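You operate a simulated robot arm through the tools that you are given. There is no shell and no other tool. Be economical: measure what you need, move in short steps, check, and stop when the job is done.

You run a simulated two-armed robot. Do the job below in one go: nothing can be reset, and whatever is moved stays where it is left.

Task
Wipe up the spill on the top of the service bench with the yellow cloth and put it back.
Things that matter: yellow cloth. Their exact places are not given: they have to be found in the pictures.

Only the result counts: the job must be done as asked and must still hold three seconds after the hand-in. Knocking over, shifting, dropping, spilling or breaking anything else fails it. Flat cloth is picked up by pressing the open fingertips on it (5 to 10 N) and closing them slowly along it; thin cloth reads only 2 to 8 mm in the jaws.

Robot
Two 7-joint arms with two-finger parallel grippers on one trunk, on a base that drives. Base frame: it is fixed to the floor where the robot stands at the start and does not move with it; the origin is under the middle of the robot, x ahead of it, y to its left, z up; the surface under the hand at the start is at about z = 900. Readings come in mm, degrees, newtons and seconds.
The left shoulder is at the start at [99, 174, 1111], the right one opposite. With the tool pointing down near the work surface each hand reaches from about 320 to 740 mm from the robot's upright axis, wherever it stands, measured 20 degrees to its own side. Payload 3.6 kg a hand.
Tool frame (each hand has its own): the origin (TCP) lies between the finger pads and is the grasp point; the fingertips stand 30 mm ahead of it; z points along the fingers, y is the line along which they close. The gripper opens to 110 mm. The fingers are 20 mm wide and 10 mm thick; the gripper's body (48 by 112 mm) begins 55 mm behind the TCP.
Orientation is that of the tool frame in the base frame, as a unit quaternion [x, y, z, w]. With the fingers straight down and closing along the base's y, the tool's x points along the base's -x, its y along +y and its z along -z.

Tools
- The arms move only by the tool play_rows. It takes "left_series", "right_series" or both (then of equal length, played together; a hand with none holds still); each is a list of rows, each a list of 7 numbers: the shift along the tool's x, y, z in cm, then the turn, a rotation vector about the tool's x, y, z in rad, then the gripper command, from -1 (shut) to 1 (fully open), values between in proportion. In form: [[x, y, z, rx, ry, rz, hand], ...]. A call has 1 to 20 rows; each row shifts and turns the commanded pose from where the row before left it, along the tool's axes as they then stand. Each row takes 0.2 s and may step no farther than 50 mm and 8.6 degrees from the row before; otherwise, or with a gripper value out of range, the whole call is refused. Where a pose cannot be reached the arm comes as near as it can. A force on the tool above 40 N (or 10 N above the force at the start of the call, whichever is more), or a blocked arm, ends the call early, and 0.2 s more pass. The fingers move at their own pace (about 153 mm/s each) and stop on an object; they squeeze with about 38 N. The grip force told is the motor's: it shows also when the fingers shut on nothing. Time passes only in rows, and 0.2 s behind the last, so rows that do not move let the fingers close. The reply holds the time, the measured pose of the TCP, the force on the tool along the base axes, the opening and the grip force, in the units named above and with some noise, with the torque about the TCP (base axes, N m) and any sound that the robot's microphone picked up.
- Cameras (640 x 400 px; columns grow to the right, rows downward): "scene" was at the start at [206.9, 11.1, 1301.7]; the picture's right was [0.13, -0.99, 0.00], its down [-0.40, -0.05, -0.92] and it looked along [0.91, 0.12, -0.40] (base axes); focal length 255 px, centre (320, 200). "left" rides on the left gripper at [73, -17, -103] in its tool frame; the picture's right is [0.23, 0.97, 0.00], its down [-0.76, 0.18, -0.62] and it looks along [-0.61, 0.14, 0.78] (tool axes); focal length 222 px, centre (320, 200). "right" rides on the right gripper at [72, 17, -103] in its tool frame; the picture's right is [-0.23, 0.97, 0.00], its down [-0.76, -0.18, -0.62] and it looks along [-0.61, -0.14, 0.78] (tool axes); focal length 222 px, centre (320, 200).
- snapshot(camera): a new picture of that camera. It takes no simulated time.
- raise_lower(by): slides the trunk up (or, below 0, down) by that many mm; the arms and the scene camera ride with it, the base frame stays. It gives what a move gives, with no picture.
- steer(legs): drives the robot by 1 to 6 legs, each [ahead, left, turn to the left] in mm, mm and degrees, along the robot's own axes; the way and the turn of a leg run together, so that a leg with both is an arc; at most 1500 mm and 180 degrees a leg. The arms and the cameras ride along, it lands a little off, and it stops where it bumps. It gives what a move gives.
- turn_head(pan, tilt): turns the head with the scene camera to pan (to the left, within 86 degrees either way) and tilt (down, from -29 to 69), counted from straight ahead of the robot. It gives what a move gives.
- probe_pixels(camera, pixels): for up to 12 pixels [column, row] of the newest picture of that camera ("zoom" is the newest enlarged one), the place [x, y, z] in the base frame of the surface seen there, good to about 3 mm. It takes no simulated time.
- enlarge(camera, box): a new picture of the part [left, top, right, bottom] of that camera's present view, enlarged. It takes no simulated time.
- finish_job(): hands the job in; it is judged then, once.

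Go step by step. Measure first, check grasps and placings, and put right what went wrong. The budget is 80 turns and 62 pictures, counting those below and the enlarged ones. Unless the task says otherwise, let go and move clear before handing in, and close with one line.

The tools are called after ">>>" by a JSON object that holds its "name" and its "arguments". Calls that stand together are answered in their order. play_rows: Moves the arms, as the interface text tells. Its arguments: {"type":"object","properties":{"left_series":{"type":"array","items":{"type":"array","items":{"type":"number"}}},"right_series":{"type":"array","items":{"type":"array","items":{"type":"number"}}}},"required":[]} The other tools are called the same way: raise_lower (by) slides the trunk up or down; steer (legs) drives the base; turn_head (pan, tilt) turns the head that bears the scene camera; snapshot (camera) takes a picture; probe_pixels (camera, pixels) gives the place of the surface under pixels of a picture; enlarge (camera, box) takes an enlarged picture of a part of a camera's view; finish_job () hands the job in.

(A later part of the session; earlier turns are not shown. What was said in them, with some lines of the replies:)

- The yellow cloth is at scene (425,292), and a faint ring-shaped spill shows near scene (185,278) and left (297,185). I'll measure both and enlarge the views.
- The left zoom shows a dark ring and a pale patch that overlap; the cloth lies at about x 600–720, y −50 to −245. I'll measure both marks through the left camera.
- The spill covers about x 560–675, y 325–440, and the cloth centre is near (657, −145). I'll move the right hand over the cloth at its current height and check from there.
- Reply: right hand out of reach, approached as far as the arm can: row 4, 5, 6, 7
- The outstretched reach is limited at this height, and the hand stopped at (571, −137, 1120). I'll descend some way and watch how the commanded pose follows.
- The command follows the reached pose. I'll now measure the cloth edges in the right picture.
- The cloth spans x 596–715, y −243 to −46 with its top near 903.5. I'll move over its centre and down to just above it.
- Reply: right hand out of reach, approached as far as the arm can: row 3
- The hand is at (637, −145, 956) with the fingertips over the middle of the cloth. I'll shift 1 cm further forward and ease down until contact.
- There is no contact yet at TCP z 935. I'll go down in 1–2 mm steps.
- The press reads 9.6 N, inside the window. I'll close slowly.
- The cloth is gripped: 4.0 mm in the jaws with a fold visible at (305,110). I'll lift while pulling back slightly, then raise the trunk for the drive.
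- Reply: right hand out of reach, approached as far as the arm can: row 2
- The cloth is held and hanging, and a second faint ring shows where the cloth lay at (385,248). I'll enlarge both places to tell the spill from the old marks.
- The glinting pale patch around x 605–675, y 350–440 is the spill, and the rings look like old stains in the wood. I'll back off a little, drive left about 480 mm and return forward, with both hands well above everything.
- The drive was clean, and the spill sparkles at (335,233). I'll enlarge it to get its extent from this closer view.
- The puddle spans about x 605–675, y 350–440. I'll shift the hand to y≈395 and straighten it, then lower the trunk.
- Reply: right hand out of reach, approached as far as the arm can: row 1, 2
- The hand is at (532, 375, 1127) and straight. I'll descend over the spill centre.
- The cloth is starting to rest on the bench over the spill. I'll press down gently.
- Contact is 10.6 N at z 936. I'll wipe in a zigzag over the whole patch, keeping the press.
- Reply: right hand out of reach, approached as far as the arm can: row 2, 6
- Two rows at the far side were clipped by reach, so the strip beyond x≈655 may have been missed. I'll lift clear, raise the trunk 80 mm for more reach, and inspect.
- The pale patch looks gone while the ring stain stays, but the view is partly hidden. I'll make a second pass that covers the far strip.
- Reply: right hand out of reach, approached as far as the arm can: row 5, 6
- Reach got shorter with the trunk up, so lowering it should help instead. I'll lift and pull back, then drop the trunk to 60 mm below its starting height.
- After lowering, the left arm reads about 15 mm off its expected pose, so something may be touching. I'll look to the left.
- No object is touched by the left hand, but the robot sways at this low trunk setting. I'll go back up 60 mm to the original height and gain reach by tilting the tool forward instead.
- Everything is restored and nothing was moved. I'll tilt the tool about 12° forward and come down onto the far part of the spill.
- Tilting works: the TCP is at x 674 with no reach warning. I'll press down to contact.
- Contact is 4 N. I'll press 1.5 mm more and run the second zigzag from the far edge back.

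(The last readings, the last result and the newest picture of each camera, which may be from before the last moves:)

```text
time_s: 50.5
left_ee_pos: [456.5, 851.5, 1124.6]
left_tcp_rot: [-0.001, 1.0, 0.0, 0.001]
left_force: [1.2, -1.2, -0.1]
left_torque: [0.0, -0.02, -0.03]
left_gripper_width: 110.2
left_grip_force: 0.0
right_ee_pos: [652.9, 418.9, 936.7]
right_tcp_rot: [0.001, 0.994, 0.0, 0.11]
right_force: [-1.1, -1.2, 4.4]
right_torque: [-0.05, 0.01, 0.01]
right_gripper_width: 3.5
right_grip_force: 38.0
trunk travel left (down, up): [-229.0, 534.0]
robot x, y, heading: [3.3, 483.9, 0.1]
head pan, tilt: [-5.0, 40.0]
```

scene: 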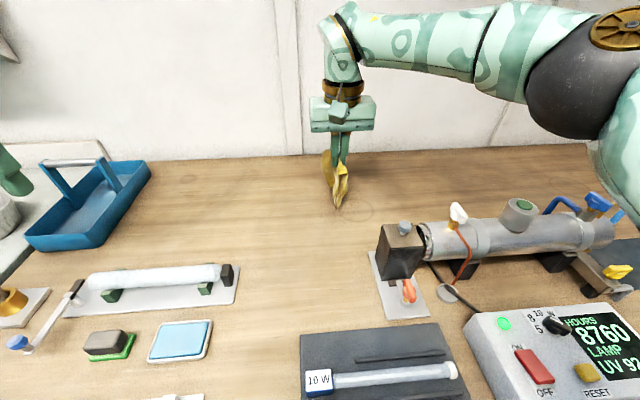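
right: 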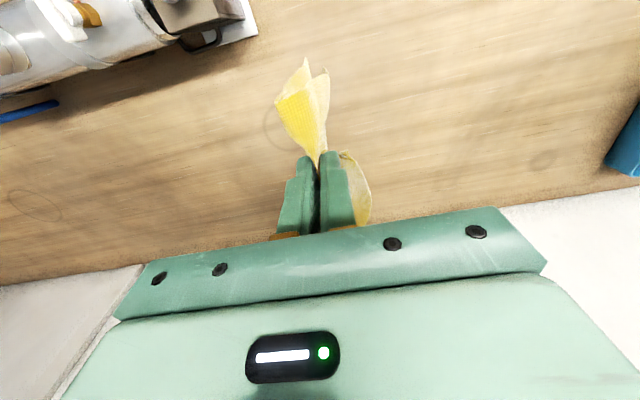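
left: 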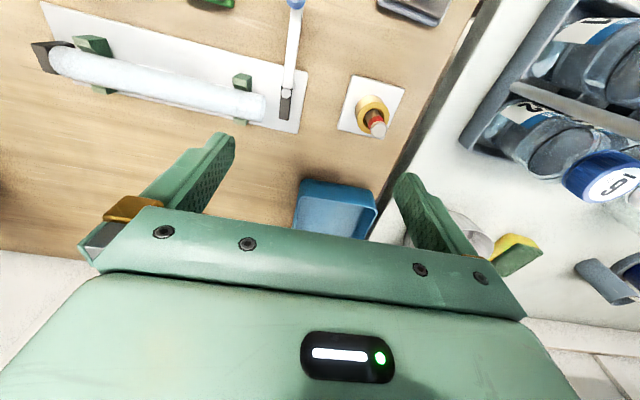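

The second pass was complete, with 4–10 N of press. I'll lift, straighten the tool, move aside to the right, and inspect.

>>> {"name": "play_rows", "arguments": {"right_series": [[0.5, -1, -2.5, 0, 0, 0, -1], [1.4, -2, -2.5, 0, 0, 0, -1], [1.4, -2, -2.5, 0, 0.1, 0, -1], [1.4, -2.5, -3, 0, 0.1, 0, -1], [1, -3, -3, 0, 0, 0, -1], [1, -3, -3, 0, 0, 0, -1], [0.5, -3, -2, 0, 0, 0, -1]]}}

>>> {"name": "raise_lower", "arguments": {"by": 120}}

>>> {"name": "enlarge", "arguments": {"camera": "scene", "box": [250, 150, 430, 262]}}

>>> {"name": "snapshot", "arguments": {"camera": "scene"}}

```text
time_s: 52.1
left_ee_pos: [456.6, 852.0, 1124.3]
left_tcp_rot: [0.0, 1.0, 0.001, 0.001]
left_force: [0.4, 0.7, -0.6]
left_torque: [-0.01, 0.03, 0.01]
left_gripper_width: 110.1
left_grip_force: 0.1
right_ee_pos: [565.2, 271.9, 1095.8]
right_tcp_rot: [0.001, 1.0, 0.0, 0.01]
right_force: [0.5, 0.0, 0.0]
right_torque: [-0.01, 0.01, 0.0]
right_gripper_width: 3.5
right_grip_force: 37.9
right hand out of reach, approached as far as the arm can: row 7
trunk travel left (down, up): [-229.0, 534.0]
robot x, y, heading: [3.9, 479.7, 0.1]
head pan, tilt: [-5.0, 40.0]
```

```text
time_s: 53.6
left_ee_pos: [456.3, 851.7, 1244.6]
left_tcp_rot: [0.0, 1.0, 0.0, 0.001]
left_force: [1.4, -1.0, -0.3]
left_torque: [0.0, 0.02, -0.02]
left_gripper_width: 110.1
left_grip_force: 0.0
right_ee_pos: [526.9, 271.5, 1268.5]
right_tcp_rot: [0.002, 0.998, 0.0, 0.065]
right_force: [-0.7, 0.1, 0.6]
right_torque: [-0.01, 0.0, 0.01]
right_gripper_width: 3.2
right_grip_force: 37.9
trunk travel left (down, up): [-349.0, 414.0]
robot x, y, heading: [1.6, 481.7, -0.1]
head pan, tilt: [-5.0, 40.0]
```

```text
3.56 times, centred on (340, 206) of scene
```

zoom: 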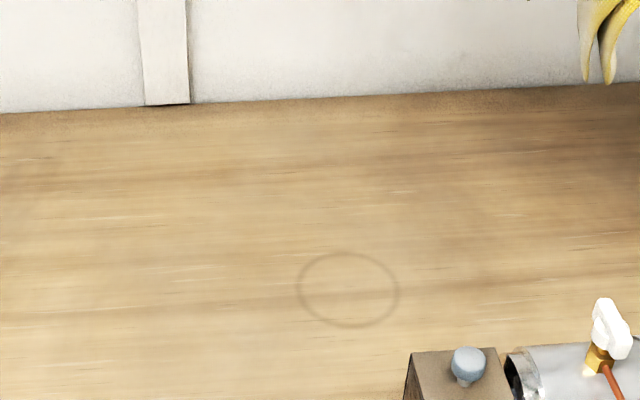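

```text
35 pictures are left
```

scene: 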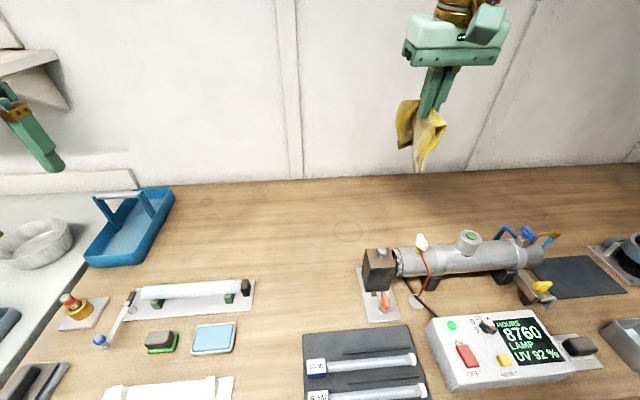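

The pale patch and glints are gone; only the wood's ring stain at (347,232) remains, unchanged by wiping just like the other rings. I'll drive back to the cloth's place.

>>> {"name": "steer", "arguments": {"legs": [[-80, 0, 0], [0, -480, 0], [80, 0, 0]]}}

>>> {"name": "turn_head", "arguments": {"pan": 0, "tilt": 35}}

>>> {"name": "snapshot", "arguments": {"camera": "scene"}}

>>> {"name": "enlarge", "arguments": {"camera": "scene", "box": [110, 215, 240, 296]}}

>>> {"name": "snapshot", "arguments": {"camera": "right"}}

```text
time_s: 57.7
left_ee_pos: [458.0, 372.7, 1244.8]
left_tcp_rot: [0.004, 1.0, 0.0, 0.0]
left_force: [0.1, -0.1, 0.1]
left_torque: [0.01, 0.0, 0.0]
left_gripper_width: 110.1
left_grip_force: 0.0
right_ee_pos: [523.5, -208.4, 1268.0]
right_tcp_rot: [0.007, 0.998, 0.0, 0.066]
right_force: [0.4, 0.1, 0.3]
right_torque: [0.0, -0.02, 0.04]
right_gripper_width: 3.6
right_grip_force: 37.8
trunk travel left (down, up): [-349.0, 414.0]
robot x, y, heading: [2.8, 9.8, -0.6]
head pan, tilt: [-5.0, 40.0]
```

```text
time_s: 58.4
left_ee_pos: [457.0, 373.4, 1244.4]
left_tcp_rot: [0.004, 1.0, 0.0, 0.001]
left_force: [-0.7, -0.8, -0.9]
left_torque: [0.0, 0.0, -0.01]
left_gripper_width: 109.9
left_grip_force: 0.1
right_ee_pos: [520.5, -207.8, 1269.6]
right_tcp_rot: [0.007, 0.998, -0.001, 0.066]
right_force: [-0.2, 0.6, -1.0]
right_torque: [0.0, -0.02, -0.01]
right_gripper_width: 3.5
right_grip_force: 37.6
trunk travel left (down, up): [-349.0, 414.0]
robot x, y, heading: [3.9, 9.4, -0.7]
head pan, tilt: [0.0, 35.0]
```

```text
34 pictures are left
```

scene: 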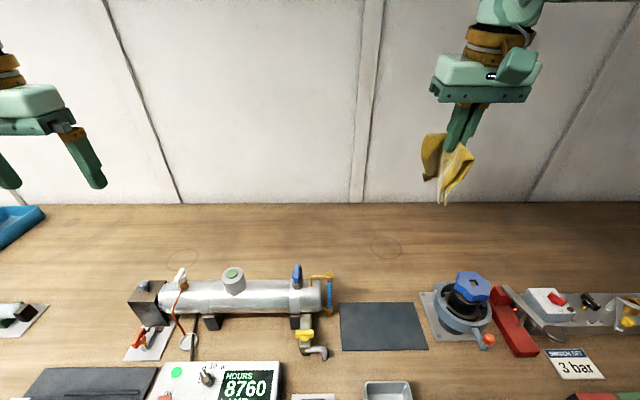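

```text
4.92 times, centred on (175, 256) of scene
```

zoom: 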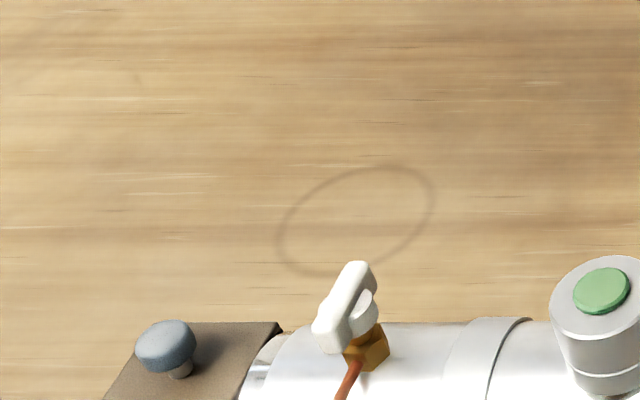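

```text
32 pictures are left
```

right: 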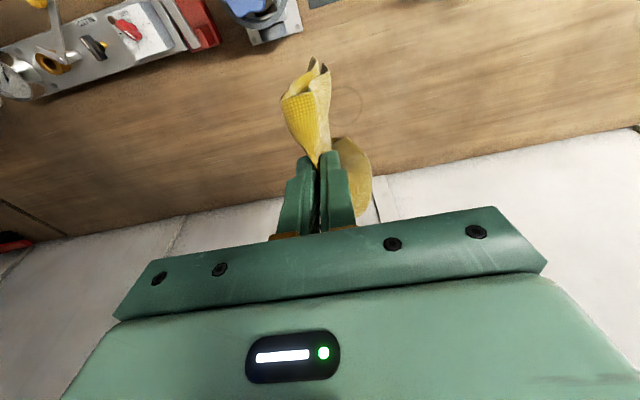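

From the original viewpoint the spill has vanished. I'll straighten the tool, move to y≈−143, and lower the trunk.

>>> {"name": "play_rows", "arguments": {"right_series": [[0, 2, 0, 0, 0.065, 0, -1], [0, 2, 0, 0, 0.065, 0, -1], [0, 2.5, 0, 0, 0, 0, -1], [0, 0, 0, 0, 0, 0, -1]]}}

>>> {"name": "raise_lower", "arguments": {"by": -120}}

```text
time_s: 59.4
left_ee_pos: [457.1, 372.2, 1245.8]
left_tcp_rot: [0.004, 1.0, 0.0, 0.002]
left_force: [0.1, 0.4, 0.1]
left_torque: [0.0, 0.03, 0.0]
left_gripper_width: 109.7
left_grip_force: 0.1
right_ee_pos: [501.3, -146.1, 1254.4]
right_tcp_rot: [0.007, 1.0, 0.001, 0.001]
right_force: [0.0, -1.3, -0.4]
right_torque: [0.03, -0.02, 0.01]
right_gripper_width: 3.6
right_grip_force: 38.8
right hand out of reach, approached as far as the arm can: row 1, 2
trunk travel left (down, up): [-349.0, 414.0]
robot x, y, heading: [2.6, 8.8, -0.4]
head pan, tilt: [0.0, 35.0]
```

```text
time_s: 60.9
left_ee_pos: [455.2, 372.0, 1125.6]
left_tcp_rot: [0.004, 1.0, 0.001, 0.002]
left_force: [-0.7, -0.4, 0.7]
left_torque: [-0.01, -0.04, 0.02]
left_gripper_width: 110.0
left_grip_force: 0.1
right_ee_pos: [503.0, -145.8, 1136.2]
right_tcp_rot: [0.007, 1.0, 0.001, 0.002]
right_force: [-0.5, 0.1, -0.5]
right_torque: [0.02, 0.0, 0.03]
right_gripper_width: 3.5
right_grip_force: 37.9
trunk travel left (down, up): [-229.0, 534.0]
robot x, y, heading: [4.2, 10.1, -0.6]
head pan, tilt: [0.0, 35.0]
```

I'll go down towards (647, −143) and stop with the fingertips well above the bench.

>>> {"name": "play_rows", "arguments": {"right_series": [[-2.5, 0, 3, 0, 0, 0, -1], [-2.5, 0, 3, 0, 0, 0, -1], [-2.5, 0, 3, 0, 0, 0, -1], [-2.5, 0, 2.5, 0, 0, 0, -1], [-2.2, 0.2, 2, 0, 0, 0, -1], [-2.2, 0.2, 1.6, 0, 0, 0, -1], [0, 0, 0, 0, 0, 0, -1]]}}

>>> {"name": "snapshot", "arguments": {"camera": "right"}}

>>> {"name": "snapshot", "arguments": {"camera": "scene"}}

```text
time_s: 62.5
left_ee_pos: [458.0, 371.8, 1124.6]
left_tcp_rot: [0.004, 1.0, 0.0, 0.002]
left_force: [1.0, 0.7, -0.7]
left_torque: [-0.01, 0.02, -0.01]
left_gripper_width: 109.6
left_grip_force: 0.1
right_ee_pos: [632.2, -145.6, 994.5]
right_tcp_rot: [0.007, 1.0, 0.0, 0.001]
right_force: [0.8, -0.5, 0.0]
right_torque: [0.01, 0.0, 0.03]
right_gripper_width: 3.7
right_grip_force: 38.0
right hand out of reach, approached as far as the arm can: row 6
trunk travel left (down, up): [-229.0, 534.0]
robot x, y, heading: [1.1, 10.2, -0.4]
head pan, tilt: [0.0, 35.0]
```

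```text
31 pictures are left
```

right: 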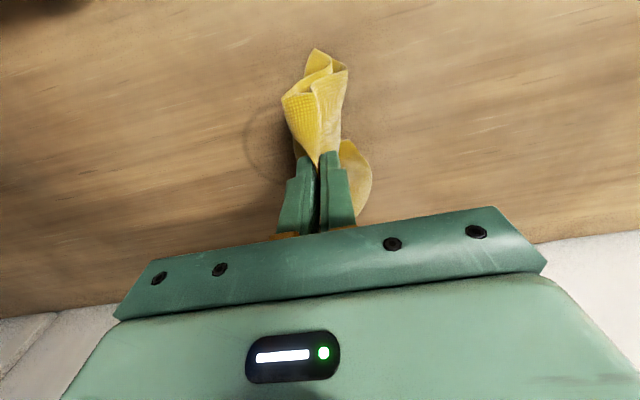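

```text
30 pictures are left
```

scene: 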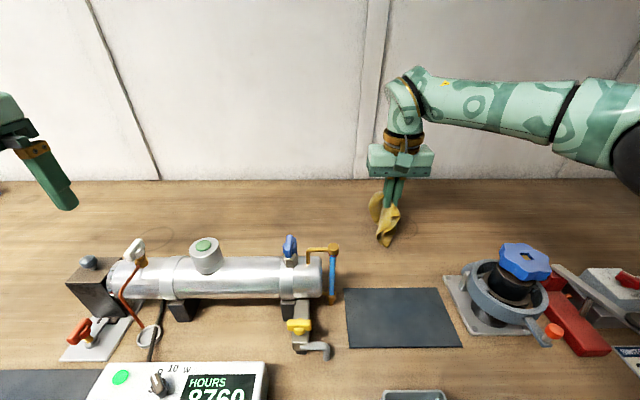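

I'll lower until the fingertips nearly touch, letting the cloth splay out, then look.

>>> {"name": "play_rows", "arguments": {"right_series": [[-0.7, 0, 1.5, 0, 0, 0, -1], [-0.8, 0, 1.5, 0, 0, 0, -1], [-0.4, 0, 1.2, 0, 0, 0, -1], [0, 0, 0.9, 0, 0, 0, -1], [0, 0, 0.4, 0, 0, 0, -1], [0, 0, 0, 0, 0, 0, -1]]}}

>>> {"name": "snapshot", "arguments": {"camera": "right"}}

>>> {"name": "enlarge", "arguments": {"camera": "scene", "box": [320, 150, 480, 250]}}

```text
time_s: 63.9
left_ee_pos: [457.6, 372.3, 1124.8]
left_tcp_rot: [0.004, 1.0, 0.0, 0.0]
left_force: [0.4, 0.6, -0.3]
left_torque: [0.01, -0.01, 0.02]
left_gripper_width: 109.9
left_grip_force: 0.1
right_ee_pos: [643.7, -145.6, 955.8]
right_tcp_rot: [0.007, 1.0, 0.0, 0.002]
right_force: [0.0, -0.4, 0.8]
right_torque: [0.03, 0.04, 0.04]
right_gripper_width: 3.3
right_grip_force: 37.8
right hand out of reach, approached as far as the arm can: row 2
trunk travel left (down, up): [-229.0, 534.0]
robot x, y, heading: [-2.1, 5.9, -0.5]
head pan, tilt: [0.0, 35.0]
```

```text
29 pictures are left
```

right: 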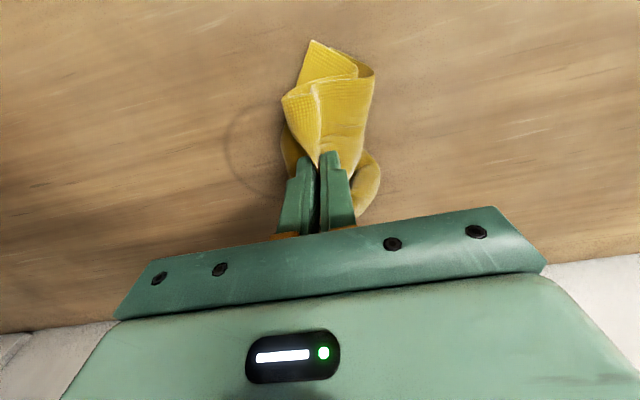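

```text
4.00 times, centred on (400, 200) of scene
```

zoom: 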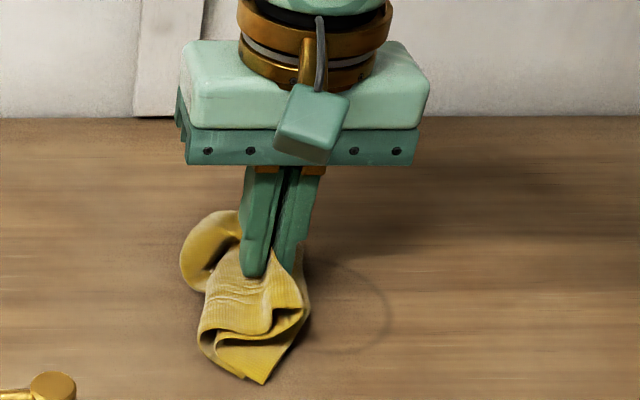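

The cloth is bunched around the fingertips. I'll lower to a light press and open slowly so that the opening fingers spread the fold back out.

>>> {"name": "play_rows", "arguments": {"right_series": [[-0.2, 0, 0.8, 0, 0, 0, -1], [-0.2, 0, 0.6, 0, 0, 0, -1], [0, 0, 0.4, 0, 0, 0, -1], [0, 0, 0.2, 0, 0, 0, -1], [0, 0, 0, 0, 0, 0, -0.9], [0, 0, 0, 0, 0, 0, -0.8], [0, 0, 0, 0, 0, 0, -0.7], [0, 0, 0, 0, 0, 0, -0.6], [0, 0, 0, 0, 0, 0, -0.5], [0, 0, 0, 0, 0, 0, -0.4], [0, 0, 0, 0, 0, 0, -0.3], [0, 0, 0, 0, 0, 0, -0.2], [0, 0, 0, 0, 0, 0, -0.1], [0, 0, 0, 0, 0, 0, 0]]}}

>>> {"name": "snapshot", "arguments": {"camera": "right"}}

>>> {"name": "enlarge", "arguments": {"camera": "scene", "box": [320, 150, 480, 250]}}

```text
time_s: 66.9
left_ee_pos: [457.1, 371.9, 1123.9]
left_tcp_rot: [0.005, 1.0, 0.0, 0.002]
left_force: [0.6, -0.1, -0.3]
left_torque: [-0.02, -0.02, 0.0]
left_gripper_width: 110.2
left_grip_force: 0.1
right_ee_pos: [646.7, -145.6, 934.2]
right_tcp_rot: [0.007, 1.0, -0.001, 0.001]
right_force: [-2.1, -0.6, 6.3]
right_torque: [0.11, -0.01, 0.04]
right_gripper_width: 54.4
right_grip_force: 0.1
trunk travel left (down, up): [-229.0, 534.0]
robot x, y, heading: [2.1, 9.2, -0.4]
head pan, tilt: [0.0, 35.0]
```

```text
27 pictures are left
```

right: 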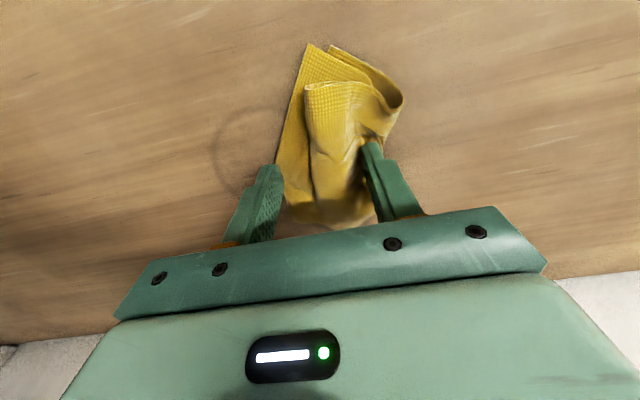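

```text
4.00 times, centred on (400, 200) of scene
```

zoom: 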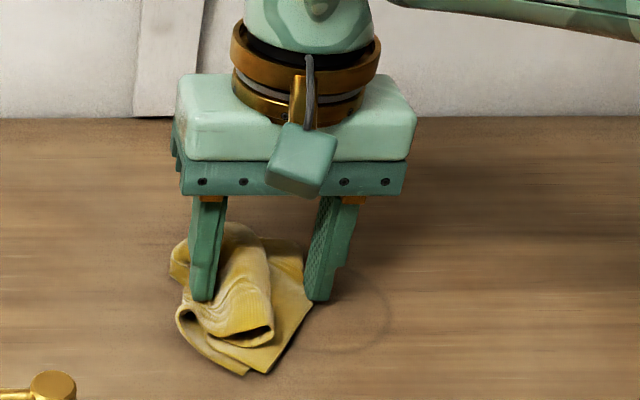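

The cloth is released. I'll rise straight up and look at how it lies.

>>> {"name": "play_rows", "arguments": {"right_series": [[0, 0, -1, 0, 0, 0, 0.1], [0, 0, -2, 0, 0, 0, 0.1], [0.3, 0, -2.5, 0, 0, 0, 0.1], [1, 0, -2.5, 0, 0, 0, 0.1], [2, 0, -2.5, 0, 0, 0, 0.1], [2.5, 0, -2.5, 0, 0, 0, 0.1], [3, 0, -2.5, 0, 0, 0, 0.1]]}}

>>> {"name": "snapshot", "arguments": {"camera": "right"}}

>>> {"name": "enlarge", "arguments": {"camera": "scene", "box": [320, 150, 480, 250]}}

```text
time_s: 68.5
left_ee_pos: [456.2, 372.7, 1125.7]
left_tcp_rot: [0.004, 1.0, -0.001, 0.002]
left_force: [0.0, -0.2, -0.4]
left_torque: [0.04, -0.03, 0.02]
left_gripper_width: 109.8
left_grip_force: 0.1
right_ee_pos: [558.8, -145.1, 1062.3]
right_tcp_rot: [0.007, 1.0, 0.0, 0.002]
right_force: [0.9, -0.3, 1.4]
right_torque: [0.03, 0.0, 0.0]
right_gripper_width: 60.5
right_grip_force: 0.1
right hand out of reach, approached as far as the arm can: row 2, 3
trunk travel left (down, up): [-229.0, 534.0]
robot x, y, heading: [1.1, 8.5, -0.7]
head pan, tilt: [0.0, 35.0]
```

```text
25 pictures are left
```

right: 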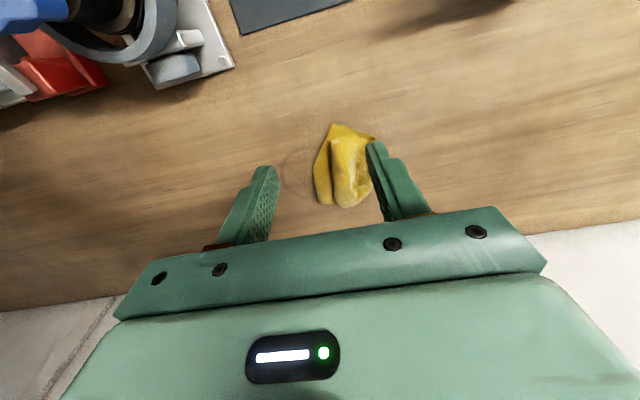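

```text
4.00 times, centred on (400, 200) of scene
```

zoom: 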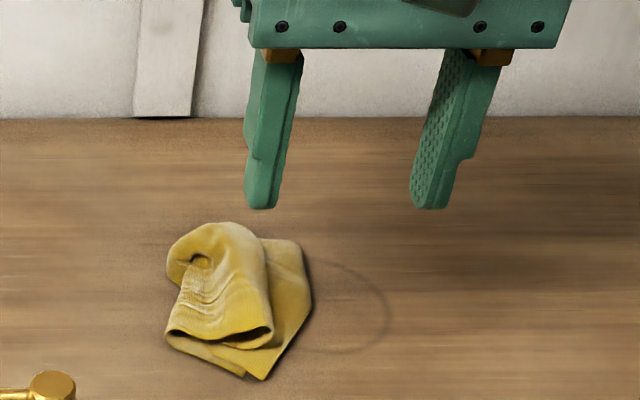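

The cloth is crumpled but near its place. I'll measure where it lies.

>>> {"name": "probe_pixels", "arguments": {"camera": "zoom", "pixels": [[205, 235], [170, 345], [262, 378], [310, 300], [290, 245], [240, 300], [275, 255], [285, 310], [255, 365], [215, 262], [180, 270], [230, 340]]}}

```text
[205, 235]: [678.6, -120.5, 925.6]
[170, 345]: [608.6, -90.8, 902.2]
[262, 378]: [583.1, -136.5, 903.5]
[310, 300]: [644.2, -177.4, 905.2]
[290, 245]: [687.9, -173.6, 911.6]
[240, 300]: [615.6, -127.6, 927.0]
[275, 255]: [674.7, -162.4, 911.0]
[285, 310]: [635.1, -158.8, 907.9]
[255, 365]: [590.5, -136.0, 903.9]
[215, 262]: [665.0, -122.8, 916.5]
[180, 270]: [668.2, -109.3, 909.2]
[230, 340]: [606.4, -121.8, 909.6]
```

The cloth's middle lies at about (640, −133) against the original (656, −145), it is released, and the hand is clear. The spill is gone and nothing else has moved, so I'm handing in.

>>> {"name": "finish_job", "arguments": {}}

```text
The job is handed in.
```

I wiped the spill off the service bench with the yellow cloth and put the cloth back about 20 mm from where its middle was. It lies crumpled rather than flat, and the ring stain beside the spill did not wipe off.
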